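You operate a simulated robot arm through the tools that you are given. There is no shell and no other tool.

You run a simulated robot arm. Do the job below in one go: nothing can be reset, and whatever is moved stays where it is left.

Task
Rivet holes 3 and 4 of the orange strip with silver rivets.
Fine: turn the blue dial to the chart's value for that colour; set both with the blue squeezer and draw the strip out again; the other holes stay empty, the blue valve open.
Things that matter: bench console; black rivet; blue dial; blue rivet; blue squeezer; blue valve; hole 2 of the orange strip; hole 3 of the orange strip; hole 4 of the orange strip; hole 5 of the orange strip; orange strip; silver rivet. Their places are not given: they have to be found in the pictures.

It is judged by the outcome, as a careful person would: the job done as asked, and still so three seconds after it is handed in. It fails if anything else is knocked over, pushed out of place, dropped, spilled or broken.

Robot
A 7-joint arm with a fingered hand, fixed in place. Base frame: the origin is on the floor under the middle of its stand, x ahead of it, y to its left, z up; the work surface is at about z = 860. Lengths are in mm, angles in rad, forces in N, time in s.
With the tool pointing down near the work surface it reaches from about 200 to 800 mm from the base axis. Its first joint turns from -2.897 to 2.897 rad. Payload 4.9 kg.
The tool frame sits at the grasp point between the pads (the TCP): z along the fingers, y along the line on which they close. The tips reach 32 mm beyond it. The gripper opens to 192 mm; its body begins 89 mm behind the TCP. The gripper is a hand of 3 fingers: y runs from the thumb to the fingers, the wrist lies at [0, 0, -267] in the tool frame.
Orientation is that of the tool frame in the base frame, as [roll, pitch, yaw] about the fixed x, y, z axes, in that order (R = Rz(yaw) Ry(pitch) Rx(roll)). With the fingers straight down and closing along the base's y, the tool's x points along the base's -x, its y along +y and its z along -z.

Tools
- The arm moves only by the tool step_arm. Its argument "series" is a list of rows, each a list of 2 entries, a list of its own where there are three numbers: the shift along the base's x, y, z in mm, then the turn, a rotation vector about the base's x, y, z in rad. In form: [[[x, y, z], [rx, ry, rz]], ...]. A call has 1 to 20 rows; each row is the pose to reach, as a shift and turn from the pose commanded when the call began. Each row takes 0.2 s and may step no farther than 50 mm and 0.15 rad from the row before; otherwise, the whole call is refused. A pose out of reach is approached as far as the arm can. The call stops where the force on the tool passes 40 N (or 10 N more than at its start, if that is more) or the arm is blocked; 0.2 s more then pass. In this call time passes only in rows, and 0.2 s behind the last. It gives the time, the measured TCP pose, the force on the tool (base axes), the opening and the grip force at its end, in the units of the frame above (readings bear some noise), with the torque about the TCP (base axes, N m) and any sound that the robot's microphone picked up.
- Cameras (640 x 400 px; columns grow to the right, rows downward): "scene" is fixed at [412, 655.1, 1636.9]; the picture's right is [-1.00, 0.08, 0.00], its down [0.08, 0.90, -0.43] and it looks along [-0.04, -0.43, -0.90] (base axes); focal length 214 px, centre (320, 200). "wrist" rides on the gripper at [80, -46, -113] in the tool frame; the picture's right is [0.50, 0.87, 0.00], its down [-0.67, 0.39, -0.63] and it looks along [-0.55, 0.32, 0.78] (tool axes); focal length 226 px, centre (320, 200).
- grab_frame(camera): a new picture of that camera. No time passes.
- curl_fingers(finger1, finger2, thumb_bend): sets how far each is bent, from 0 (flat) to 1 (curled in); at 0.3 the hand is open as for a grip, at 0.7 the pads meet at the TCP. One left out holds its place. A second passes; each finger stops where it meets its share of the squeeze, and holds until it gets a number again. It is the only way to open and close the hand. It gives what a move gives, with no picture; readings hold the bend of each and the force on the fingers (four entries, about 0 where the hand has none), thumb and palm.
- locate(camera, pixels): for up to 12 pixels [column, row] of the newest picture of that camera ("zoom" is the newest enlarged one), the place [x, y, z] in the base frame of the surface seen there, good to about 2 mm, but the place of the scene camera against the robot may be out by one fixed shift of up to 18 mm in any direction. No time passes.
- close_up(camera, box): a new picture of the part [left, top, right, bottom] of that camera's present view, enlarged. No time passes.
- job_done(): hands the job in; it is judged then, once.

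Unless the task says otherwise, let go and move clear before handing in.

The tools are called as name(argument=value, ...) on one line, values as JSON. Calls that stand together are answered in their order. step_arm: Moves the arm, as the interface text tells. Its arguments: {"type":"object","properties":{"series":{"type":"array","items":{"type":"array"}}},"required":["series"]} The other tools are called the same way: curl_fingers (finger1, finger2, thumb_bend) moves the fingers one by one; grab_frame (camera) takes a picture; locate (camera, pixels) gives the place of the surface under pixels of a picture; close_up (camera, box) takes an enlarged picture of a part of a camera's view; job_done () hands the job in.

At the start:

```text
time_s: 0.0
tool_pos: [338.6, 318.3, 1341.0]
tool_rot: [-3.141, 0.0, 3.141]
ft_force: [-0.1, -1.2, 0.6]
ft_torque: [0.02, -0.01, 0.0]
opening: 191.8
grasp_force: 0.1
shape: jaw
bend: [0.3, 0.3, 0.3]
finger forces: [0.0, 0.1, 0.1, 0.0, 0.1, 0.1]
```

scene: 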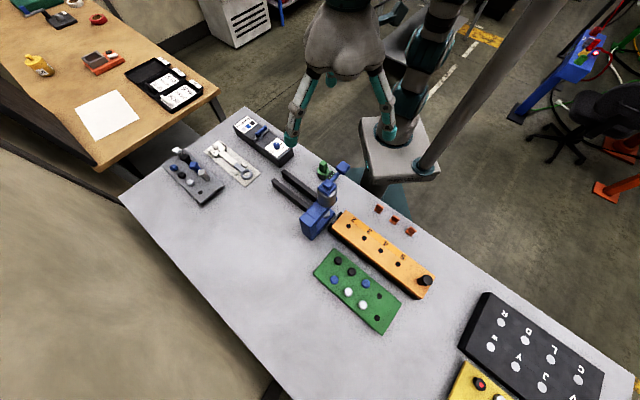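
wrist: 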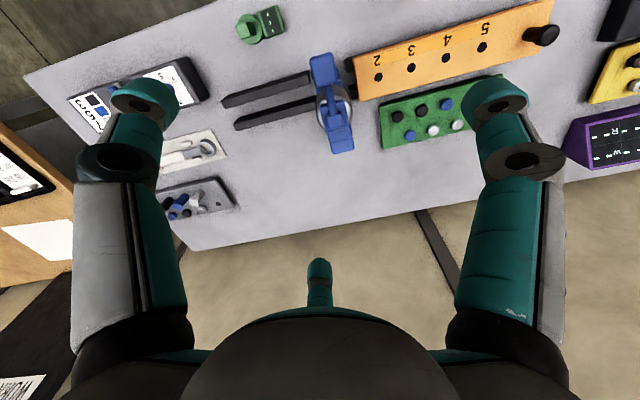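

The scene shows the orange strip around (380,255), a green rivet tray at (357,290), the blue squeezer at (318,210), and a dial/chart box at (263,140). I'll take enlarged views to identify the parts.

close_up(camera="scene", box=[220, 100, 340, 175])

close_up(camera="scene", box=[260, 150, 450, 340])

close_up(camera="wrist", box=[200, 0, 360, 160])

close_up(camera="wrist", box=[340, 0, 560, 150])

close_up(camera="wrist", box=[50, 40, 250, 240])

```text
5.33 times, centred on (280, 138) of scene
```

zoom: 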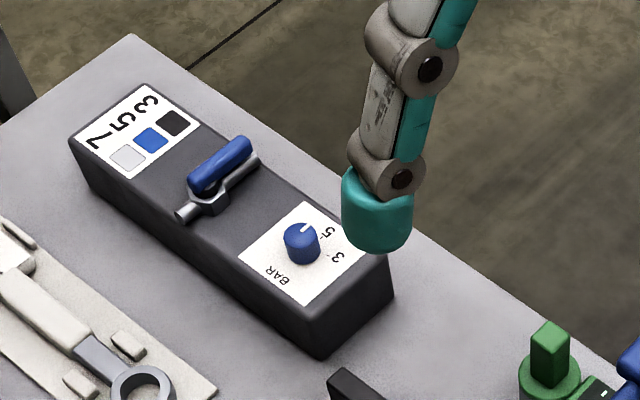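

```text
2.11 times, centred on (355, 245) of scene
```

zoom: 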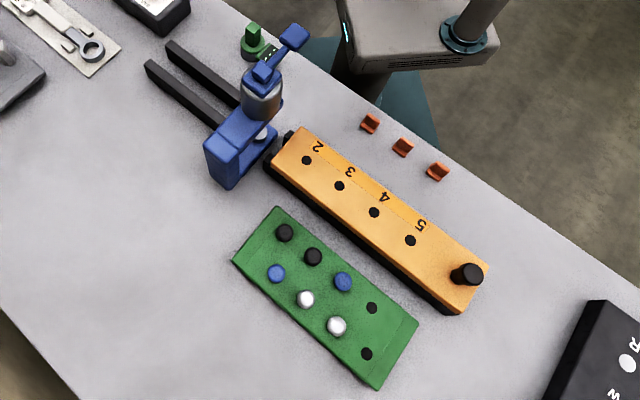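

```text
2.50 times, centred on (280, 80) of wrist
```

zoom: 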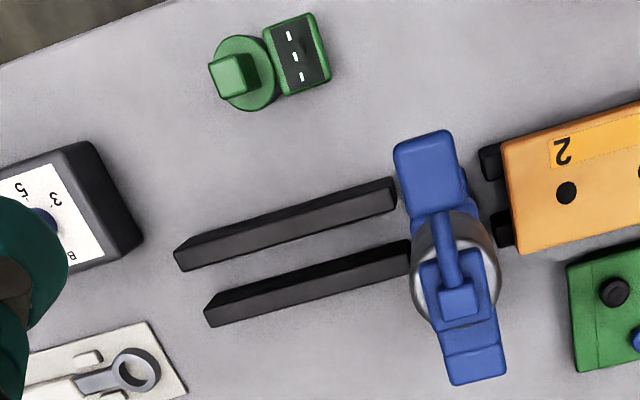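

```text
2.67 times, centred on (450, 75) of wrist
```

zoom: 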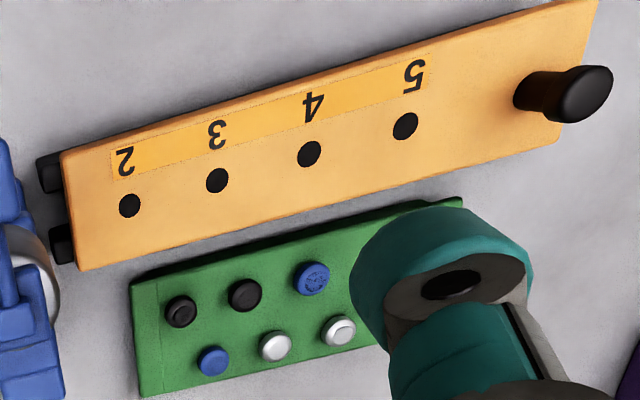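

```text
2.00 times, centred on (150, 140) of wrist
```

zoom: 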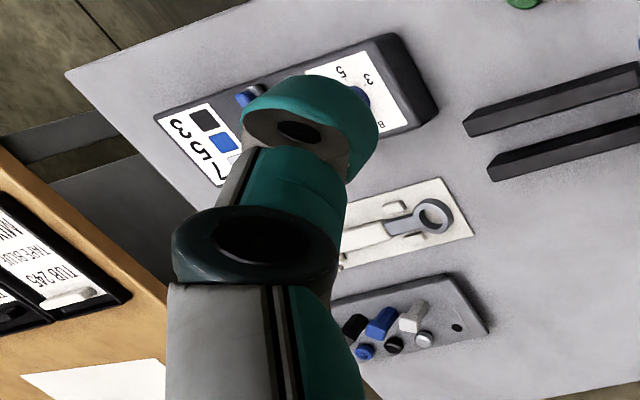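

The chart reads black 3, blue 5, silver 7, and the valve handle lies along its pipe, so it is open. I'll get base-frame positions of the main features from the wrist picture and compare them with the scene camera.

locate(camera="wrist", pixels=[[378, 76], [412, 68], [446, 58], [483, 47], [545, 35], [322, 70], [340, 135], [335, 100], [433, 130], [457, 124], [225, 103], [236, 124]])

grab_frame(camera="scene")

locate(camera="scene", pixels=[[350, 225], [364, 238], [381, 250], [398, 264], [425, 280], [348, 292], [363, 305], [276, 145], [263, 134], [342, 166], [312, 225], [323, 168]])

```text
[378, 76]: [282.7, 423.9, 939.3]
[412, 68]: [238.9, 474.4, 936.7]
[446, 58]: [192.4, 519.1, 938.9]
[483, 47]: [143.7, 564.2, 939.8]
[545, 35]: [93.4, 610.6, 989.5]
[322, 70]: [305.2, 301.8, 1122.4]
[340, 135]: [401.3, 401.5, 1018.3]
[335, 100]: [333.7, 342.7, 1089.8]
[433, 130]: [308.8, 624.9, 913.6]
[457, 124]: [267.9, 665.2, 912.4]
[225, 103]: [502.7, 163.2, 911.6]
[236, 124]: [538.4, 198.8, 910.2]
```

```text
taken
```

scene: 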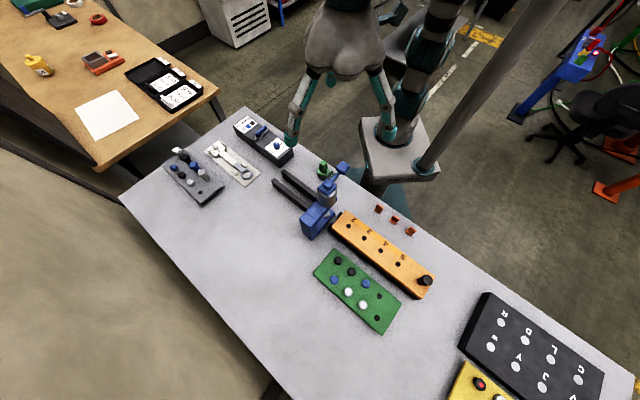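

```text
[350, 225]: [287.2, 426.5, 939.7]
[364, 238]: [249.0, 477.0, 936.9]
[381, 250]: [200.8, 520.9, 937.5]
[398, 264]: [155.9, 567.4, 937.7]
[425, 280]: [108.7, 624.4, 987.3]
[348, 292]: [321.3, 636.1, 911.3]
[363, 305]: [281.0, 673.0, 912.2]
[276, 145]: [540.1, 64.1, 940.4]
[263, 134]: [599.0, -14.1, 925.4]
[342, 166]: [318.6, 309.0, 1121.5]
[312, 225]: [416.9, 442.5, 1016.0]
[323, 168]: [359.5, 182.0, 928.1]
```

The wrist and scene positions agree up to a shift of about (+11, +4) mm. The strip axis runs along (-0.70, 0.71) with roughly 66 mm between holes, in line with the rails. Next I'll move the hand near the console to read the dial with the wrist camera.

step_arm(series=[[[12, -38, -15], [0, 0, 0]], [[24, -76, -30], [0, 0, 0]], [[36, -114, -45], [0, 0, 0]], [[48, -152, -65], [0, 0, 0]], [[60, -190, -85], [0, 0, 0]], [[72, -228, -110], [0, 0, 0]], [[84, -260, -140], [0, 0, 0]], [[92, -285, -180], [0, 0, 0]], [[98, -300, -215], [0, 0, 0]]])

grab_frame(camera="wrist")

grab_frame(camera="scene")

```text
time_s: 2.0
tool_pos: [437.2, 17.0, 1125.5]
tool_rot: [3.141, 0.0, 3.14]
ft_force: [-0.6, -0.3, -0.1]
ft_torque: [-0.01, 0.01, 0.0]
opening: 192.1
grasp_force: 0.0
shape: jaw
bend: [0.3, 0.3, 0.3]
finger forces: [0.1, 0.0, 0.1, 0.1, 0.1, 0.0]
```

```text
taken
```

wrist: 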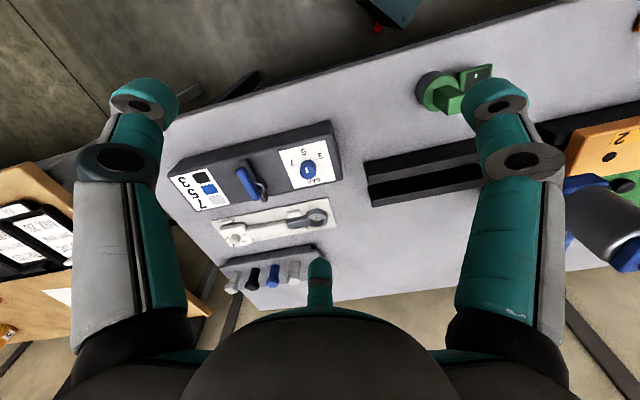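

```text
taken
```

scene: 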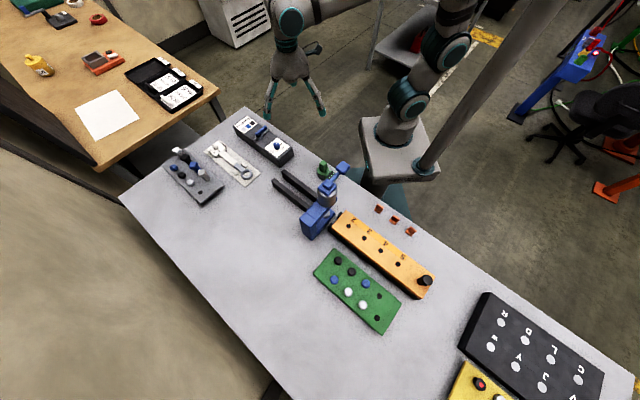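

close_up(camera="wrist", box=[270, 135, 350, 195])

locate(camera="zoom", pixels=[[320, 280], [300, 90], [160, 220], [440, 160]])

close_up(camera="scene", box=[225, 105, 305, 165])

close_up(camera="wrist", box=[410, 50, 510, 130])

close_up(camera="scene", box=[290, 150, 360, 245])

```text
6.67 times, centred on (310, 165) of wrist
```

zoom: 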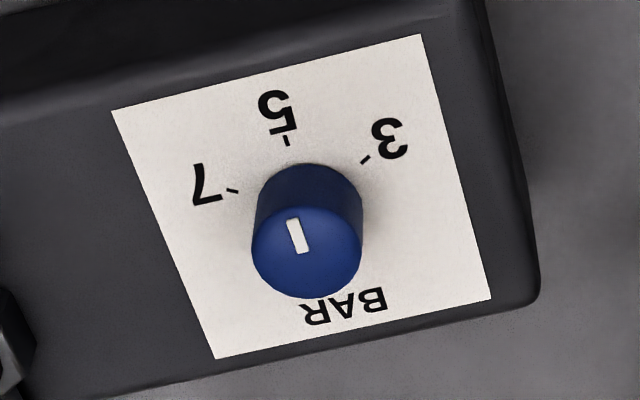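

```text
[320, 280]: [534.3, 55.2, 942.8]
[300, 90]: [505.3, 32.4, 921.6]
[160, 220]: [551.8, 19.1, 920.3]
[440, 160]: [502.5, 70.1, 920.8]
```

```text
6.67 times, centred on (265, 135) of scene
```

zoom: 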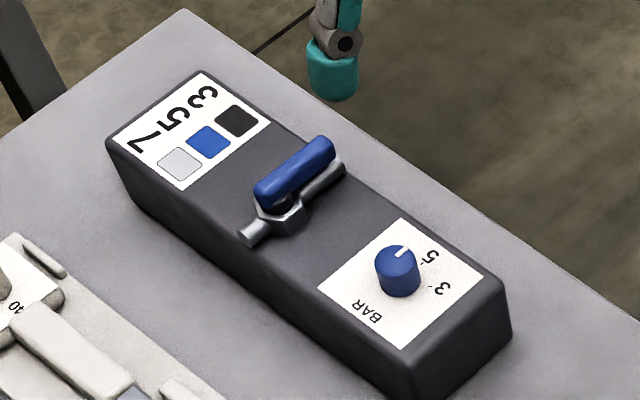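

```text
5.00 times, centred on (460, 90) of wrist
```

zoom: 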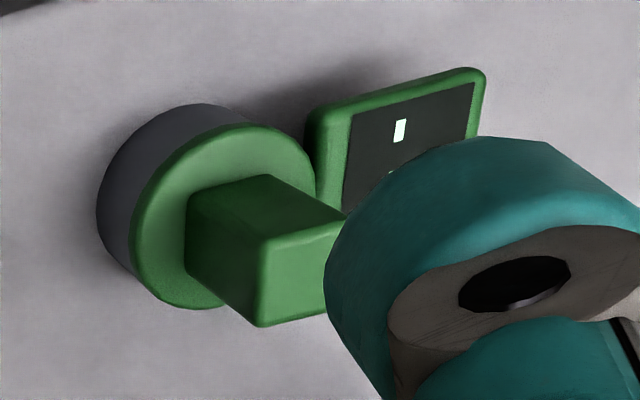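

```text
4.21 times, centred on (325, 198) of scene
```

zoom: 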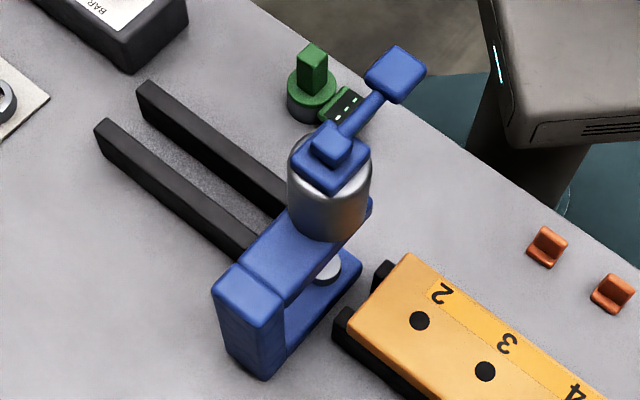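

The dial's pointer is near 5, and the 7 tick lies on the valve side. I'll locate the ticks and the pointer ends precisely.

close_up(camera="wrist", box=[270, 135, 350, 195])

locate(camera="zoom", pixels=[[286, 140], [365, 158], [232, 190], [291, 220], [303, 252], [307, 230], [307, 270], [270, 245], [345, 235], [490, 300], [112, 110], [216, 358]])

```text
6.67 times, centred on (310, 165) of wrist
```

zoom: 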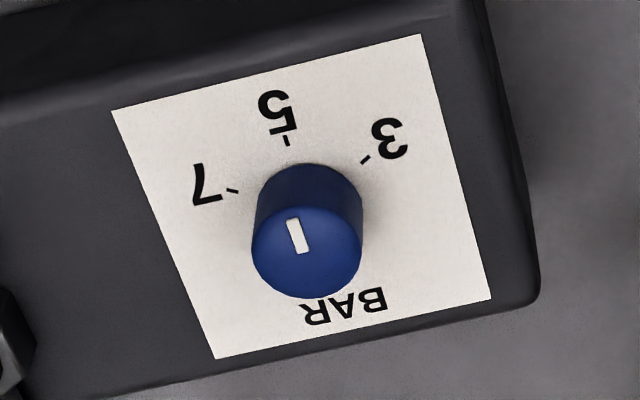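

```text
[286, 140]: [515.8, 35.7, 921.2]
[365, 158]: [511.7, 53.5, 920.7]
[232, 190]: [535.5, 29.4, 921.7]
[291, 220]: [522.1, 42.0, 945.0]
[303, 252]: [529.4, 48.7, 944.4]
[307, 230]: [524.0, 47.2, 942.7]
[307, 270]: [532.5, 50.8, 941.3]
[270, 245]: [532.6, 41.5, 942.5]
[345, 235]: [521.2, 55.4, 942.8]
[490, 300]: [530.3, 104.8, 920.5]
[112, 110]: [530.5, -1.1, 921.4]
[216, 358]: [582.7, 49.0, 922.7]
```

The knob centre is near (529, 49), top z ≈ 944, and the pointer sits at about 225° (the 5 mark). The 7 mark is at about 285°, so it needs roughly +60° counter-clockwise seen from above. I'll check in free air how the fingers curl.

curl_fingers(finger1=0.55, finger2=0.55, thumb_bend=0.55)

grab_frame(camera="wrist")

close_up(camera="scene", box=[240, 0, 360, 130])

```text
time_s: 3.0
tool_pos: [436.3, 17.6, 1125.6]
tool_rot: [-3.142, 0.0, 3.141]
ft_force: [0.0, 0.3, -1.3]
ft_torque: [0.0, -0.01, -0.02]
opening: 63.7
grasp_force: 0.0
shape: fingers
bend: [0.55, 0.55, 0.55]
finger forces: [0.0, 0.1, 0.1, 0.1, 0.1, 0.0]
```

```text
taken
```

wrist: 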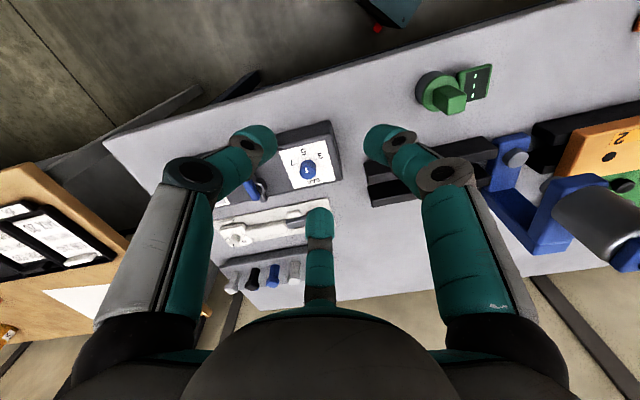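

```text
3.08 times, centred on (300, 65) of scene
```

zoom: 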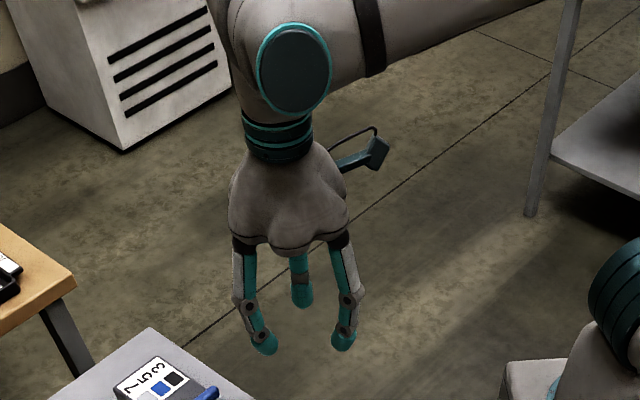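

At bend 0.55 the opening is 64 mm with the fingertips converging. I'll locate the fingertips to learn their geometry relative to the TCP, along with the valve handle.

locate(camera="wrist", pixels=[[262, 138], [255, 128], [240, 137], [383, 138], [390, 128], [405, 140], [319, 215], [319, 228], [319, 245], [253, 183], [265, 196], [250, 172]])

close_up(camera="wrist", box=[220, 100, 420, 260])

```text
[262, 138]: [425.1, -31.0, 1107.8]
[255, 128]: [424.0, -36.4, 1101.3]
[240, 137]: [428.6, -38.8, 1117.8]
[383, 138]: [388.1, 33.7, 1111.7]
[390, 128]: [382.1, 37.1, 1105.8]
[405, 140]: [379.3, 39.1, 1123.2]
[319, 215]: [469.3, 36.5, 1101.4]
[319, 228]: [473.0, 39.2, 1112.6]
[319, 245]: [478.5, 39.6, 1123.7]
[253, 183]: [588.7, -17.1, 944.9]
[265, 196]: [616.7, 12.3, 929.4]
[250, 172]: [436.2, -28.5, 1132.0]
```

```text
2.50 times, centred on (320, 180) of wrist
```

zoom: 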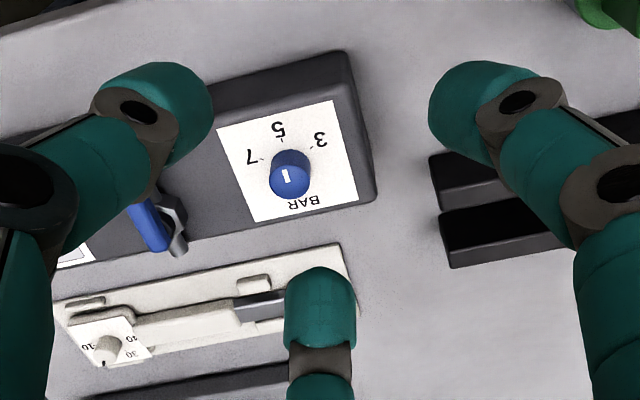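

The hand is a symmetric three-finger chuck, with finger centres about 45 mm from the axis at this bend. Before approaching the dial I'll check where the valve handle and console edges lie.

close_up(camera="scene", box=[225, 105, 305, 165])

locate(camera="zoom", pixels=[[265, 195], [325, 145], [295, 165], [250, 230], [340, 165], [400, 250], [403, 265], [395, 270], [410, 250], [500, 290], [410, 360], [115, 145]])

```text
6.67 times, centred on (265, 135) of scene
```

zoom: 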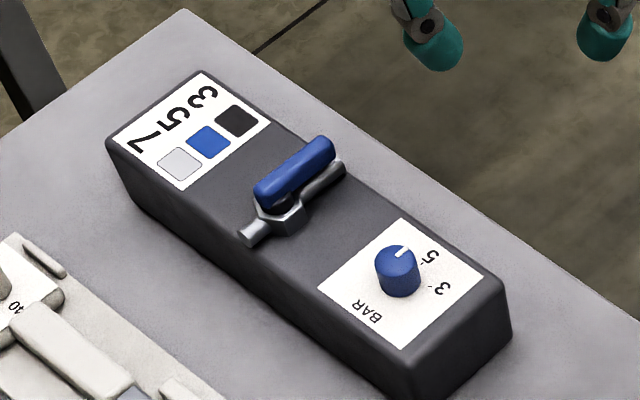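

```text
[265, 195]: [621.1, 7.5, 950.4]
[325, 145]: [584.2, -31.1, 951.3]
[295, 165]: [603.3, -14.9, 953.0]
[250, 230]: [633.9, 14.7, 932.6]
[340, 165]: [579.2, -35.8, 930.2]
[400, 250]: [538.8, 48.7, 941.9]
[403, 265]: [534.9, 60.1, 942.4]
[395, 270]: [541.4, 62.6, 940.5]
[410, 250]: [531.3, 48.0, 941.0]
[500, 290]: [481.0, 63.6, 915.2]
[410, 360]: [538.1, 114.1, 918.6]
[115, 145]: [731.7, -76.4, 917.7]
```

The valve handle is about 90 mm from the dial axis, well clear of the fingers at this opening. I'll move above the knob, pre-turned by -0.52 rad, and check the alignment there.

step_arm(series=[[[25, 8, -20], [0, 0, -0.13]], [[50, 16, -45], [0, 0, -0.26]], [[75, 24, -75], [0, 0, -0.39]], [[92.4, 31.6, -105], [0, 0, -0.52]], [[92.4, 31.6, -115], [0, 0, -0.52]]])

grab_frame(camera="wrist")

close_up(camera="wrist", box=[240, 120, 400, 220])

```text
time_s: 4.2
tool_pos: [528.7, 49.1, 1010.7]
tool_rot: [3.142, 0.001, 2.621]
ft_force: [0.3, 0.0, 0.2]
ft_torque: [-0.01, -0.01, -0.05]
opening: 63.5
grasp_force: 0.0
shape: fingers
bend: [0.55, 0.55, 0.55]
finger forces: [0.0, 0.0, 0.1, 0.0, 0.1, 0.0]
```

```text
taken
```

wrist: 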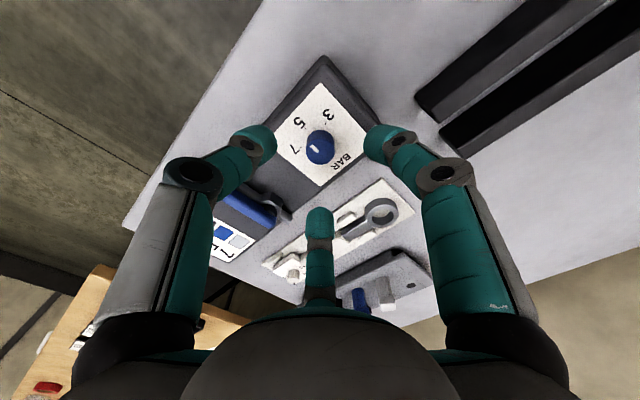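

```text
4.00 times, centred on (320, 170) of wrist
```

zoom: 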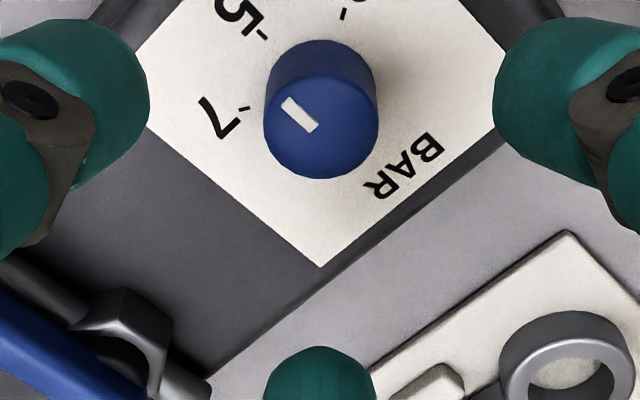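

The knob top is centred near (321,128) in the enlargement. I'll locate its rim, the pointer and the ticks to get the centre accurately.

locate(camera="zoom", pixels=[[321, 128], [275, 120], [370, 120], [321, 90], [321, 168], [285, 100], [316, 130], [263, 35], [245, 108], [342, 15], [440, 60], [200, 170]])

```text
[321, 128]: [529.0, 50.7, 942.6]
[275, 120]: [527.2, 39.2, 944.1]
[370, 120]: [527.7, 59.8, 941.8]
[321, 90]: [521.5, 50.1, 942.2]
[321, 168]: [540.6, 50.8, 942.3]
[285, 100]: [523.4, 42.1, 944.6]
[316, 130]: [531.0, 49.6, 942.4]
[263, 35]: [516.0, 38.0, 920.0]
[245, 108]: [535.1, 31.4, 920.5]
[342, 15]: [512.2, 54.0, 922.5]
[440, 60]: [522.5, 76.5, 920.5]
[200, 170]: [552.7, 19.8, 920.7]
```

Knob centre is (530, 50), pointer 225°, 7 tick about 285°. I'll descend so the fingertips straddle the knob just above the plate.

step_arm(series=[[[1.2, 0.9, -20], [0, 0, 0]], [[1.2, 0.9, -35], [0, 0, 0]], [[1.2, 0.9, -45], [0, 0, 0]], [[1.2, 0.9, -50], [0, 0, 0]], [[1.2, 0.9, -53], [0, 0, 0]]])

close_up(camera="scene", box=[225, 85, 345, 165])

close_up(camera="wrist", box=[240, 120, 400, 220])

```text
time_s: 5.4
tool_pos: [532.0, 52.1, 961.0]
tool_rot: [3.135, 0.006, 2.62]
ft_force: [-4.0, 0.8, 29.0]
ft_torque: [0.95, 0.76, 0.02]
opening: 63.5
grasp_force: 14.6
shape: fingers
bend: [0.54, 0.55, 0.55]
finger forces: [23.8, 2.0, 0.0, 0.1, 3.3, 0.1]
```

```text
5.00 times, centred on (285, 125) of scene
```

zoom: 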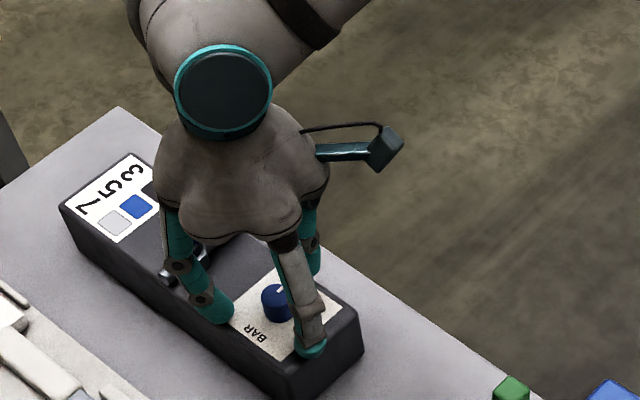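

```text
4.00 times, centred on (320, 170) of wrist
```

zoom: 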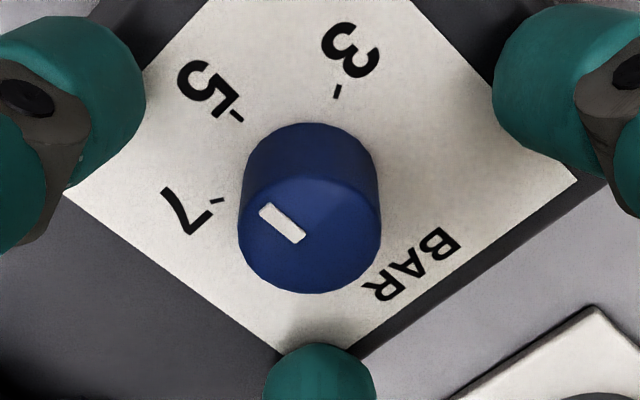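

Finger 1 touched the console top at tool z = 961, so at this bend the tips reach about 40 mm below the TCP. I'll back up a little, narrow the fingers, and go down again gently.

step_arm(series=[[[0, 0, 10], [0, 0, 0]]])

curl_fingers(finger1=0.6, finger2=0.6, thumb_bend=0.6)

close_up(camera="wrist", box=[240, 120, 400, 220])

```text
time_s: 5.8
tool_pos: [527.2, 49.3, 966.1]
tool_rot: [-3.137, -0.005, 2.621]
ft_force: [-0.4, 1.0, 0.7]
ft_torque: [0.0, -0.02, 0.01]
opening: 63.3
grasp_force: 0.2
shape: fingers
bend: [0.55, 0.55, 0.55]
finger forces: [0.0, 0.1, 0.0, 0.1, 0.0, 0.0]
```

```text
time_s: 6.8
tool_pos: [528.4, 49.5, 967.2]
tool_rot: [-3.141, -0.002, 2.62]
ft_force: [0.3, 0.4, 0.2]
ft_torque: [0.01, 0.0, 0.01]
opening: 42.6
grasp_force: 0.0
shape: fingers
bend: [0.6, 0.6, 0.6]
finger forces: [0.1, 0.1, 0.0, 0.1, 0.0, 0.0]
```

```text
4.00 times, centred on (320, 170) of wrist
```

zoom: 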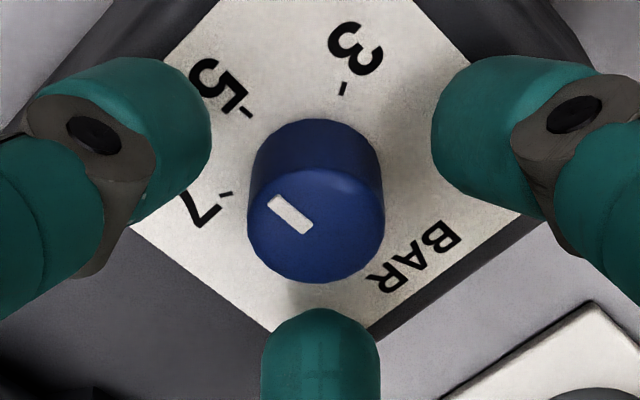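

The fingers now surround the knob with a 43 mm gap. I'll lower about 7 mm and close gently.

step_arm(series=[[[1.5, 0.6, -4], [0, 0, 0]], [[1.5, 0.6, -7], [0, 0, 0]]])

curl_fingers(finger1=0.66, finger2=0.66, thumb_bend=0.66)

close_up(camera="wrist", box=[240, 120, 400, 220])

```text
time_s: 7.4
tool_pos: [531.6, 51.1, 961.7]
tool_rot: [-3.141, 0.001, 2.622]
ft_force: [-0.3, -0.5, 0.0]
ft_torque: [0.01, -0.01, 0.01]
opening: 42.7
grasp_force: 0.1
shape: fingers
bend: [0.6, 0.6, 0.6]
finger forces: [0.0, 0.0, 0.1, 0.1, 0.1, 0.0]
```

```text
time_s: 8.4
tool_pos: [530.8, 51.2, 961.7]
tool_rot: [-3.141, 0.001, 2.622]
ft_force: [-0.9, -1.8, 0.5]
ft_torque: [-0.01, 0.02, -0.01]
opening: 22.2
grasp_force: 2.4
shape: fingers
bend: [0.65, 0.65, 0.65]
finger forces: [0.8, 0.8, 0.1, 0.0, 2.9, 0.1]
```

```text
4.00 times, centred on (320, 170) of wrist
```

zoom: 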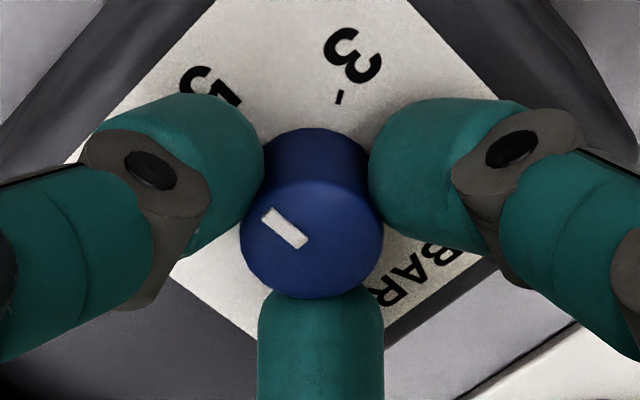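

All three fingers are touching the knob lightly (2.4 N). I'll tighten a bit and try a small first turn to see whether the dial follows.

curl_fingers(finger1=0.69, finger2=0.69, thumb_bend=0.69)

step_arm(series=[[[0, 0, 0], [0, 0, 0.1]], [[0, 0, 0], [0, 0, 0.2]], [[0, 0, 0], [0, 0, 0.3]]])

close_up(camera="wrist", box=[240, 120, 400, 220])

```text
time_s: 9.4
tool_pos: [530.2, 52.0, 961.4]
tool_rot: [3.14, 0.001, 2.623]
ft_force: [-1.2, -4.3, 0.0]
ft_torque: [-0.11, 0.05, -0.02]
opening: 20.6
grasp_force: 7.1
shape: fingers
bend: [0.66, 0.66, 0.66]
finger forces: [3.8, 4.0, 0.1, 0.0, 8.0, 0.0]
```

```text
time_s: 10.2
tool_pos: [530.7, 49.9, 960.7]
tool_rot: [3.141, 0.001, 2.923]
ft_force: [-3.6, -3.1, 1.4]
ft_torque: [-0.11, 0.12, -0.04]
opening: 20.8
grasp_force: 8.3
shape: fingers
bend: [0.66, 0.66, 0.66]
finger forces: [4.7, 3.7, 0.0, 0.0, 8.5, 0.0]
```

```text
4.00 times, centred on (320, 170) of wrist
```

zoom: 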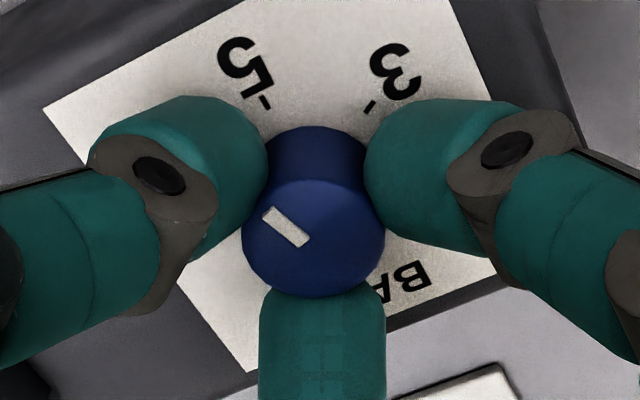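

The pointer stays fixed in the hand while the plate rotates, so the dial is turning with the grip. I'll turn the remaining roughly 0.75 rad.

step_arm(series=[[[0, 0, 0], [0, 0, 0.12]], [[0, 0, 0], [0, 0, 0.24]], [[0, 0, 0], [0, 0, 0.36]], [[0, 0, 0], [0, 0, 0.48]], [[0, 0, 0], [0, 0, 0.6]], [[0, 0, 0], [0, 0, 0.7]]])

close_up(camera="wrist", box=[240, 120, 400, 220])

close_up(camera="scene", box=[225, 85, 345, 165])

```text
time_s: 11.6
tool_pos: [531.5, 50.9, 960.5]
tool_rot: [3.14, -0.001, -2.661]
ft_force: [-3.3, -2.6, 2.0]
ft_torque: [-0.11, 0.09, -0.02]
opening: 21.0
grasp_force: 8.4
shape: fingers
bend: [0.65, 0.66, 0.66]
finger forces: [6.1, 4.0, 0.0, 0.1, 7.1, 0.0]
```

```text
4.00 times, centred on (320, 170) of wrist
```

zoom: 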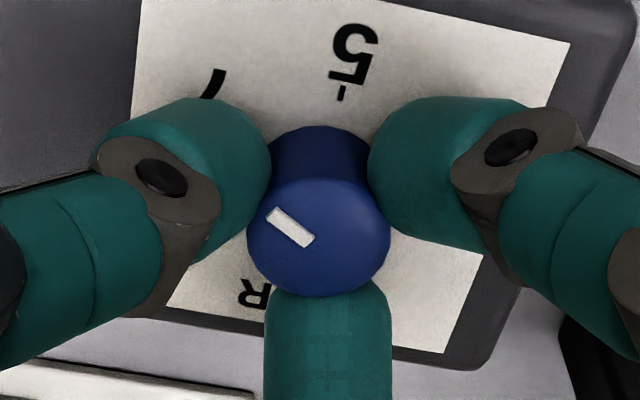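

```text
5.00 times, centred on (285, 125) of scene
```

zoom: 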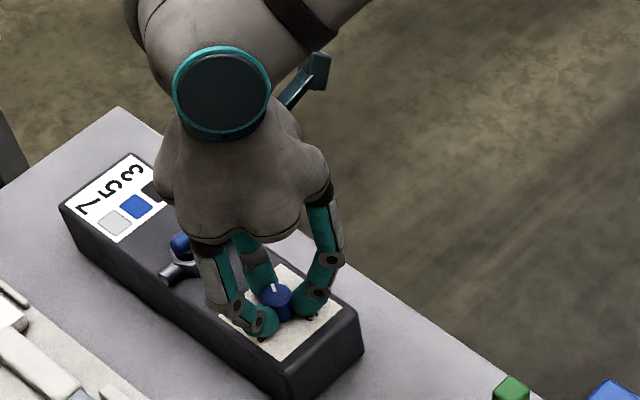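

The hand has turned 1.0 rad (57°). I'll locate the pointer ends to check its angle against the 7 tick.

close_up(camera="wrist", box=[280, 140, 360, 200])

locate(camera="wrist", pixels=[[308, 173.5], [309, 174.5], [316, 180.5], [317, 181.5], [319, 180], [305, 180], [332, 180], [319, 168], [319, 192]])

```text
6.67 times, centred on (320, 170) of wrist
```

zoom: 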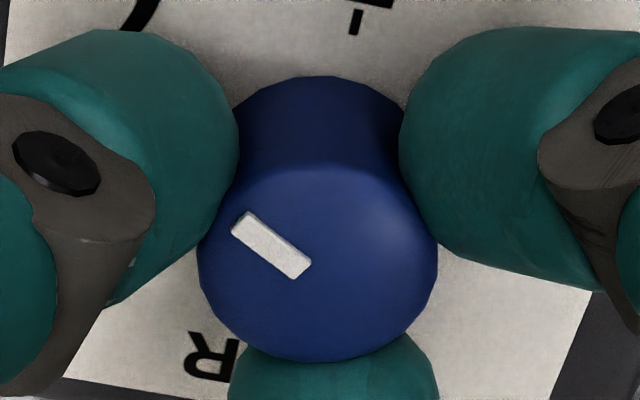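

```text
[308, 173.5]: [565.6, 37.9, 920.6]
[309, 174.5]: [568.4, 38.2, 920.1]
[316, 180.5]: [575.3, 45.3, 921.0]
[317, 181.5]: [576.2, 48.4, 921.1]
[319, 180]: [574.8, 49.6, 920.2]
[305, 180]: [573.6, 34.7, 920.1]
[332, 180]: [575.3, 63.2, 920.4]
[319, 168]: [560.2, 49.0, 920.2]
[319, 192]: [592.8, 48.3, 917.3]
```

The wrist locate used an older full picture, so I'll use the new enlargement instead.

locate(camera="zoom", pixels=[[242, 220], [302, 270], [260, 236], [285, 256], [318, 262], [220, 262], [415, 262], [318, 185], [318, 340]])

```text
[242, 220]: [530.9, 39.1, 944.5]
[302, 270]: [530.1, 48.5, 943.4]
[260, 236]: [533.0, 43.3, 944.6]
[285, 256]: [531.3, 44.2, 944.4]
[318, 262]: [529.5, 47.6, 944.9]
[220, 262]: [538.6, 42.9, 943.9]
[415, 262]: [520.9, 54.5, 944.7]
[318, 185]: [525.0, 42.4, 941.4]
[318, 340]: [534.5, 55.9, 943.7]
```

The readings are noisy. Since the pointer began at about 224° and the 7 tick is at 285°, I'll add 0.06 rad (60.7° in total), then release and inspect from above.

step_arm(series=[[[0, 0, 0], [0, 0, 0.06]]])

curl_fingers(finger1=0.58, finger2=0.58, thumb_bend=0.58)

step_arm(series=[[[0, 0, 15], [0, 0, 0]], [[0, 0, 40], [0, 0, 0]], [[0, 0, 70], [0, 0, 0]]])

close_up(camera="wrist", box=[280, 120, 360, 180])

close_up(camera="scene", box=[225, 85, 345, 165])

```text
time_s: 12.0
tool_pos: [530.9, 50.1, 961.0]
tool_rot: [-3.141, 0.001, -2.601]
ft_force: [-4.0, -2.6, 4.2]
ft_torque: [-0.04, 0.14, -0.08]
opening: 21.2
grasp_force: 8.7
shape: fingers
bend: [0.65, 0.66, 0.66]
finger forces: [6.8, 4.7, 0.1, 0.1, 6.6, 0.0]
```

```text
time_s: 13.0
tool_pos: [531.8, 51.3, 961.9]
tool_rot: [3.141, 0.003, -2.601]
ft_force: [1.5, 1.4, 8.8]
ft_torque: [0.19, -0.17, 0.0]
opening: 52.6
grasp_force: 5.0
shape: fingers
bend: [0.58, 0.57, 0.57]
finger forces: [1.6, 6.7, 0.1, 0.0, 2.0, 0.0]
```

```text
time_s: 13.8
tool_pos: [531.0, 52.5, 1029.6]
tool_rot: [-3.141, -0.001, -2.603]
ft_force: [0.0, 0.5, 0.2]
ft_torque: [0.0, 0.01, 0.02]
opening: 53.9
grasp_force: 0.0
shape: fingers
bend: [0.57, 0.57, 0.57]
finger forces: [0.0, 0.0, 0.0, 0.0, 0.0, 0.0]
```

```text
6.67 times, centred on (320, 150) of wrist
```

zoom: 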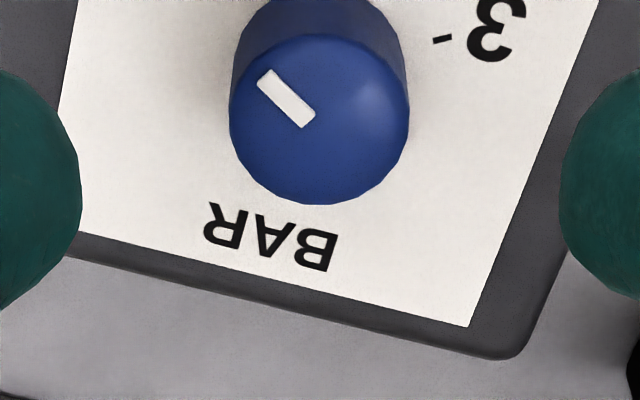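

```text
5.00 times, centred on (285, 125) of scene
```

zoom: 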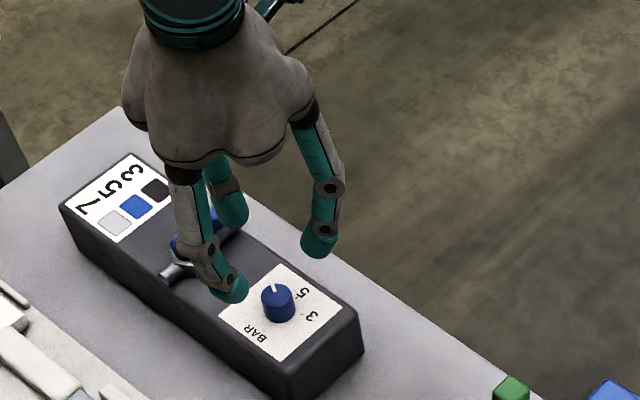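

I'll return to the earlier viewing pose to compare pointer and ticks directly.

step_arm(series=[[[-20, -8, 25], [0, 0, -0.12]], [[-45, -16, 50], [0, 0, -0.24]], [[-70, -25, 75], [0, 0, -0.36]], [[-94, -35, 96], [0, 0, -0.48]], [[-94, -35, 96], [0, 0, -0.54]]])

close_up(camera="wrist", box=[270, 135, 350, 195])

close_up(camera="scene", box=[255, 125, 305, 160])

```text
time_s: 15.0
tool_pos: [438.1, 17.0, 1125.8]
tool_rot: [3.141, 0.0, 3.14]
ft_force: [0.0, -0.7, 0.4]
ft_torque: [0.02, 0.05, -0.03]
opening: 54.2
grasp_force: 0.1
shape: fingers
bend: [0.57, 0.57, 0.57]
finger forces: [0.0, 0.0, 0.0, 0.0, 0.0, 0.0]
```

```text
6.67 times, centred on (310, 165) of wrist
```

zoom: 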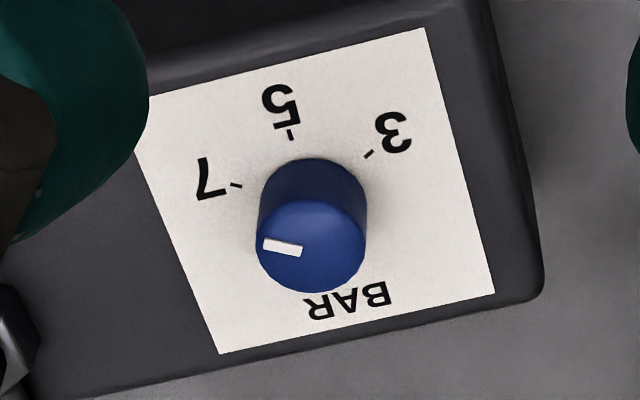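

```text
11.43 times, centred on (280, 142) of scene
```

zoom: 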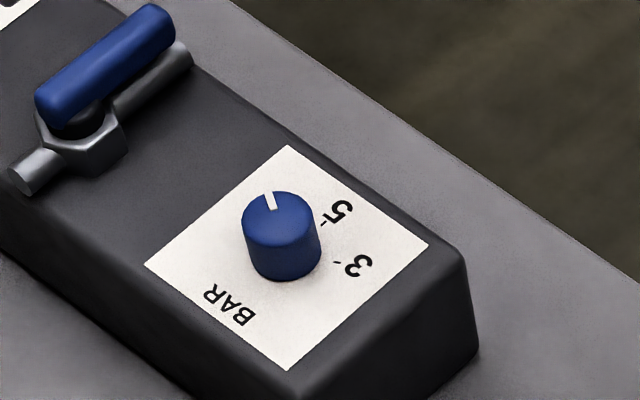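

Back-projected, the pointer now lies within about 2° of the 7 tick, and the valve handle is unchanged. Next I'll rise over the squeezer and move to view the rivet tray and strip.

step_arm(series=[[[-5, 10, 45], [0, 0, 0]], [[-15, 30, 90], [0, 0, 0]], [[-30, 60, 125], [0, 0, 0]], [[-50, 100, 140], [0, 0, 0]], [[-70, 142, 140], [0, 0, 0]], [[-90, 184, 140], [0, 0, 0]], [[-110, 226, 140], [0, 0, 0]], [[-130, 268, 140], [0, 0, 0]], [[-150, 310, 140], [0, 0, 0]], [[-170, 352, 140], [0, 0, 0]], [[-190, 394, 140], [0, 0, 0]], [[-210, 436, 140], [0, 0, 0]], [[-230, 478, 120], [0, 0, 0]], [[-250, 515, 95], [0, 0, 0]], [[-265, 545, 60], [0, 0, 0]]])

grab_frame(camera="wrist")

grab_frame(camera="scene")

```text
refused: row 2 steps farther than a row can; nothing moved
```

```text
taken
```

wrist: 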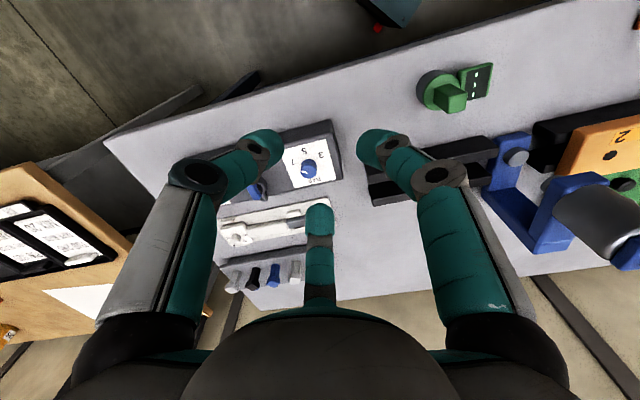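

```text
taken
```

scene: 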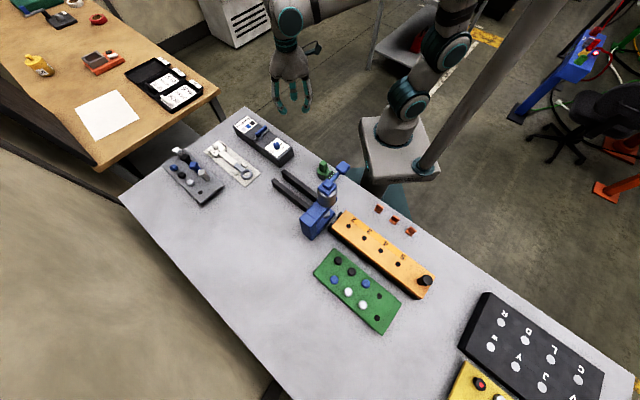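

The call was refused because one row was slightly too long and nothing moved. I'll resend it with shorter steps.

step_arm(series=[[[-5, 8, 40], [0, 0, 0]], [[-12, 20, 80], [0, 0, 0]], [[-25, 45, 115], [0, 0, 0]], [[-42, 82, 135], [0, 0, 0]], [[-60, 122, 140], [0, 0, 0]], [[-78, 164, 140], [0, 0, 0]], [[-98, 206, 140], [0, 0, 0]], [[-118, 248, 140], [0, 0, 0]], [[-138, 290, 140], [0, 0, 0]], [[-158, 332, 140], [0, 0, 0]], [[-178, 374, 140], [0, 0, 0]], [[-198, 416, 140], [0, 0, 0]], [[-218, 458, 135], [0, 0, 0]], [[-236, 495, 115], [0, 0, 0]], [[-252, 525, 85], [0, 0, 0]], [[-265, 545, 55], [0, 0, 0]]])

grab_frame(camera="wrist")

grab_frame(camera="scene")

```text
time_s: 18.4
tool_pos: [172.2, 562.8, 1181.9]
tool_rot: [3.14, -0.001, 3.141]
ft_force: [0.1, 0.7, 0.0]
ft_torque: [0.02, 0.02, 0.0]
opening: 54.2
grasp_force: 0.0
shape: fingers
bend: [0.57, 0.57, 0.57]
finger forces: [0.0, 0.0, 0.0, 0.0, 0.0, 0.0]
```

```text
taken
```

wrist: 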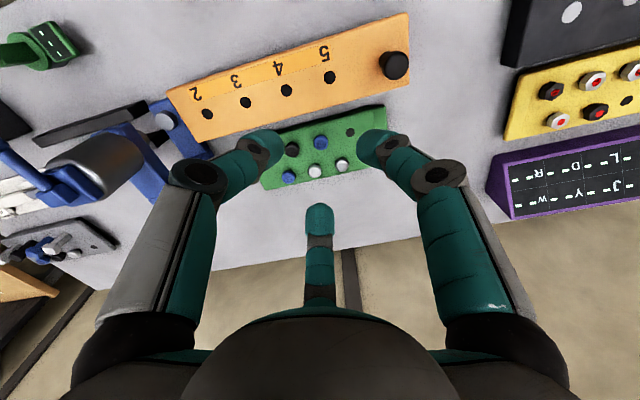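

```text
taken
```

scene: 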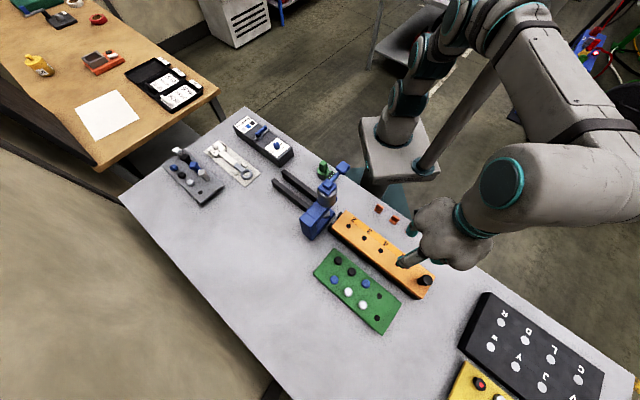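

close_up(camera="wrist", box=[260, 100, 400, 190])

locate(camera="zoom", pixels=[[255, 315], [370, 285], [135, 340], [147, 215], [275, 185], [400, 140], [255, 340], [370, 310], [320, 370], [460, 330], [30, 360], [570, 60]])

close_up(camera="wrist", box=[160, 0, 420, 150])

locate(camera="zoom", pixels=[[119, 280], [214, 250], [310, 222], [416, 190], [575, 160], [20, 215], [595, 30], [85, 345], [610, 200], [585, 130]])

```text
4.44 times, centred on (330, 145) of wrist
```

zoom: 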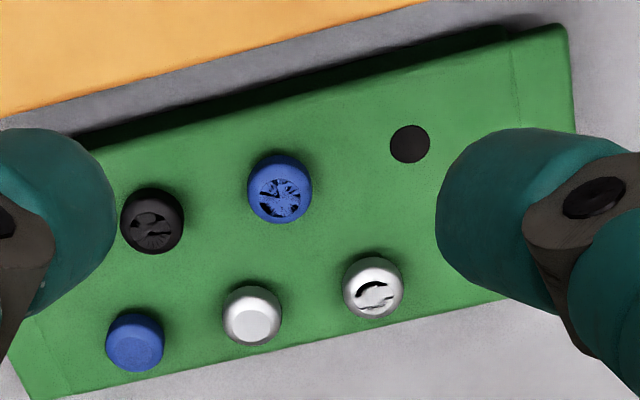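

```text
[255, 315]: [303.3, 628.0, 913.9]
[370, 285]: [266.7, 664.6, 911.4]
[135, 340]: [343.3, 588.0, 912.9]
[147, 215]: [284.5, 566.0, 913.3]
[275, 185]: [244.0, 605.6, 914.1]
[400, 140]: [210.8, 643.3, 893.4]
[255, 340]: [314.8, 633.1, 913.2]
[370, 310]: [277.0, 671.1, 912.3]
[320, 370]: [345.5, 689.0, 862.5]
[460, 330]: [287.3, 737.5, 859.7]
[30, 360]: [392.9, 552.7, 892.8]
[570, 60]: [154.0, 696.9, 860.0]
```

```text
2.46 times, centred on (290, 75) of wrist
```

zoom: 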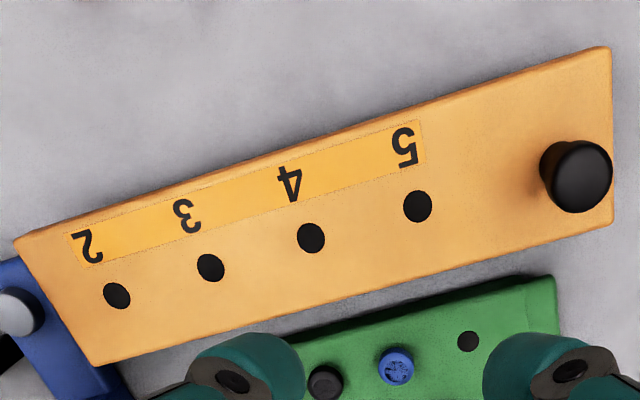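

```text
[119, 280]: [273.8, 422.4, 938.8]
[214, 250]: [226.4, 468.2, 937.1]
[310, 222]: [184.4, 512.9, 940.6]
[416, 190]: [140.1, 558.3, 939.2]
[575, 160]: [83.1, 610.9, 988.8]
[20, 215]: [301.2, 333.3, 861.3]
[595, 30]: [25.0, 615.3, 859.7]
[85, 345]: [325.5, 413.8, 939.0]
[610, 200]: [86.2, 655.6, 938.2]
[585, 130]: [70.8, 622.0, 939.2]
```

The silver rivets are near (305, 628) and (270, 666), and some heads show odd markings. I'll zoom further on the heads and on the other grey tray before deciding.

close_up(camera="wrist", box=[280, 125, 360, 185])

close_up(camera="scene", box=[155, 140, 235, 210])

close_up(camera="scene", box=[310, 240, 410, 335])

```text
6.67 times, centred on (320, 155) of wrist
```

zoom: 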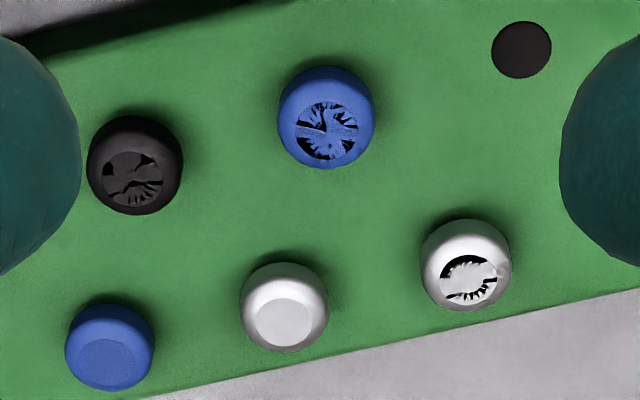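

```text
5.71 times, centred on (195, 175) of scene
```

zoom: 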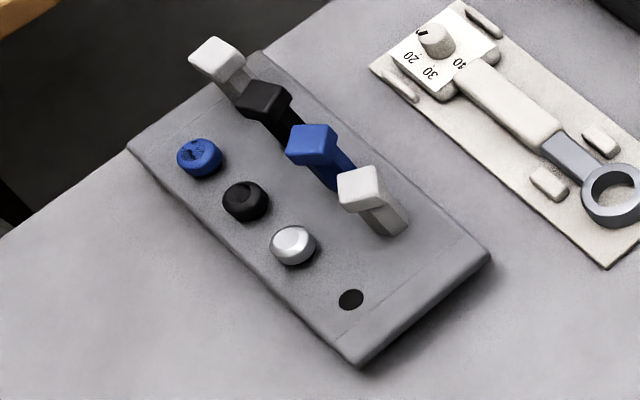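

```text
4.21 times, centred on (360, 288) of scene
```

zoom: 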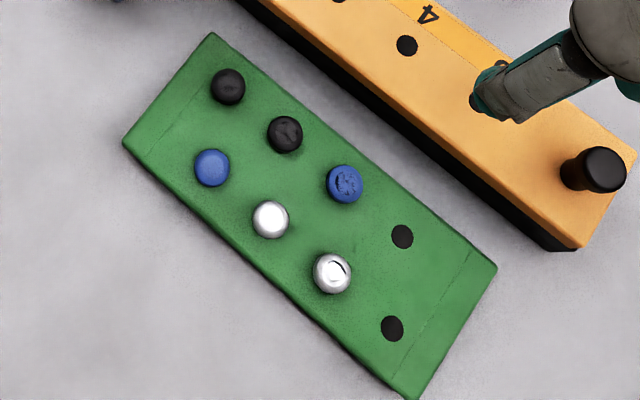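

One rivet of each colour shows a broken dark pattern on its head, which could be a rendering artefact or real damage. I'll move closer over the tray to see whether it depends on the view.

step_arm(series=[[[10, 18, -40], [0, 0, 0]], [[20, 36, -80], [0, 0, 0]], [[29, 54, -120], [0, 0, 0]], [[37, 69, -155], [0, 0, 0]]])

grab_frame(camera="wrist")

close_up(camera="wrist", box=[260, 100, 380, 200])

```text
time_s: 19.4
tool_pos: [211.6, 630.8, 1027.7]
tool_rot: [3.14, 0.0, 3.14]
ft_force: [-0.3, -0.4, 0.3]
ft_torque: [0.0, 0.02, -0.01]
opening: 54.0
grasp_force: 0.1
shape: fingers
bend: [0.57, 0.57, 0.57]
finger forces: [0.0, 0.0, 0.0, 0.0, 0.0, 0.0]
```

```text
taken
```

wrist: 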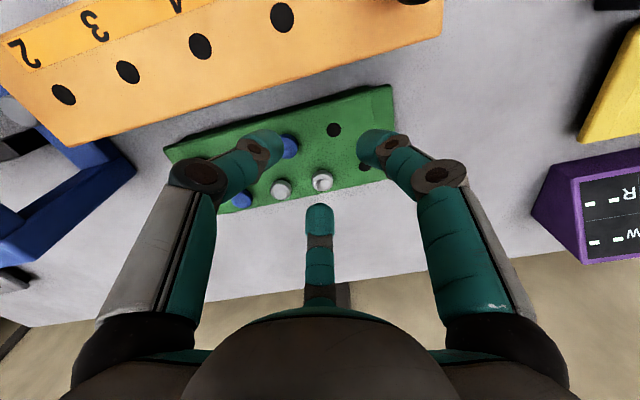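

```text
4.00 times, centred on (320, 150) of wrist
```

zoom: 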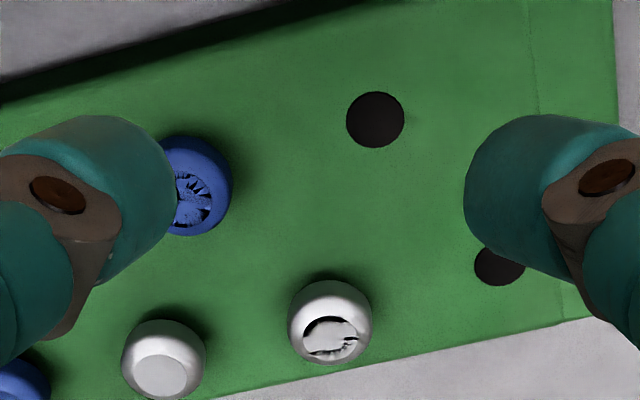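

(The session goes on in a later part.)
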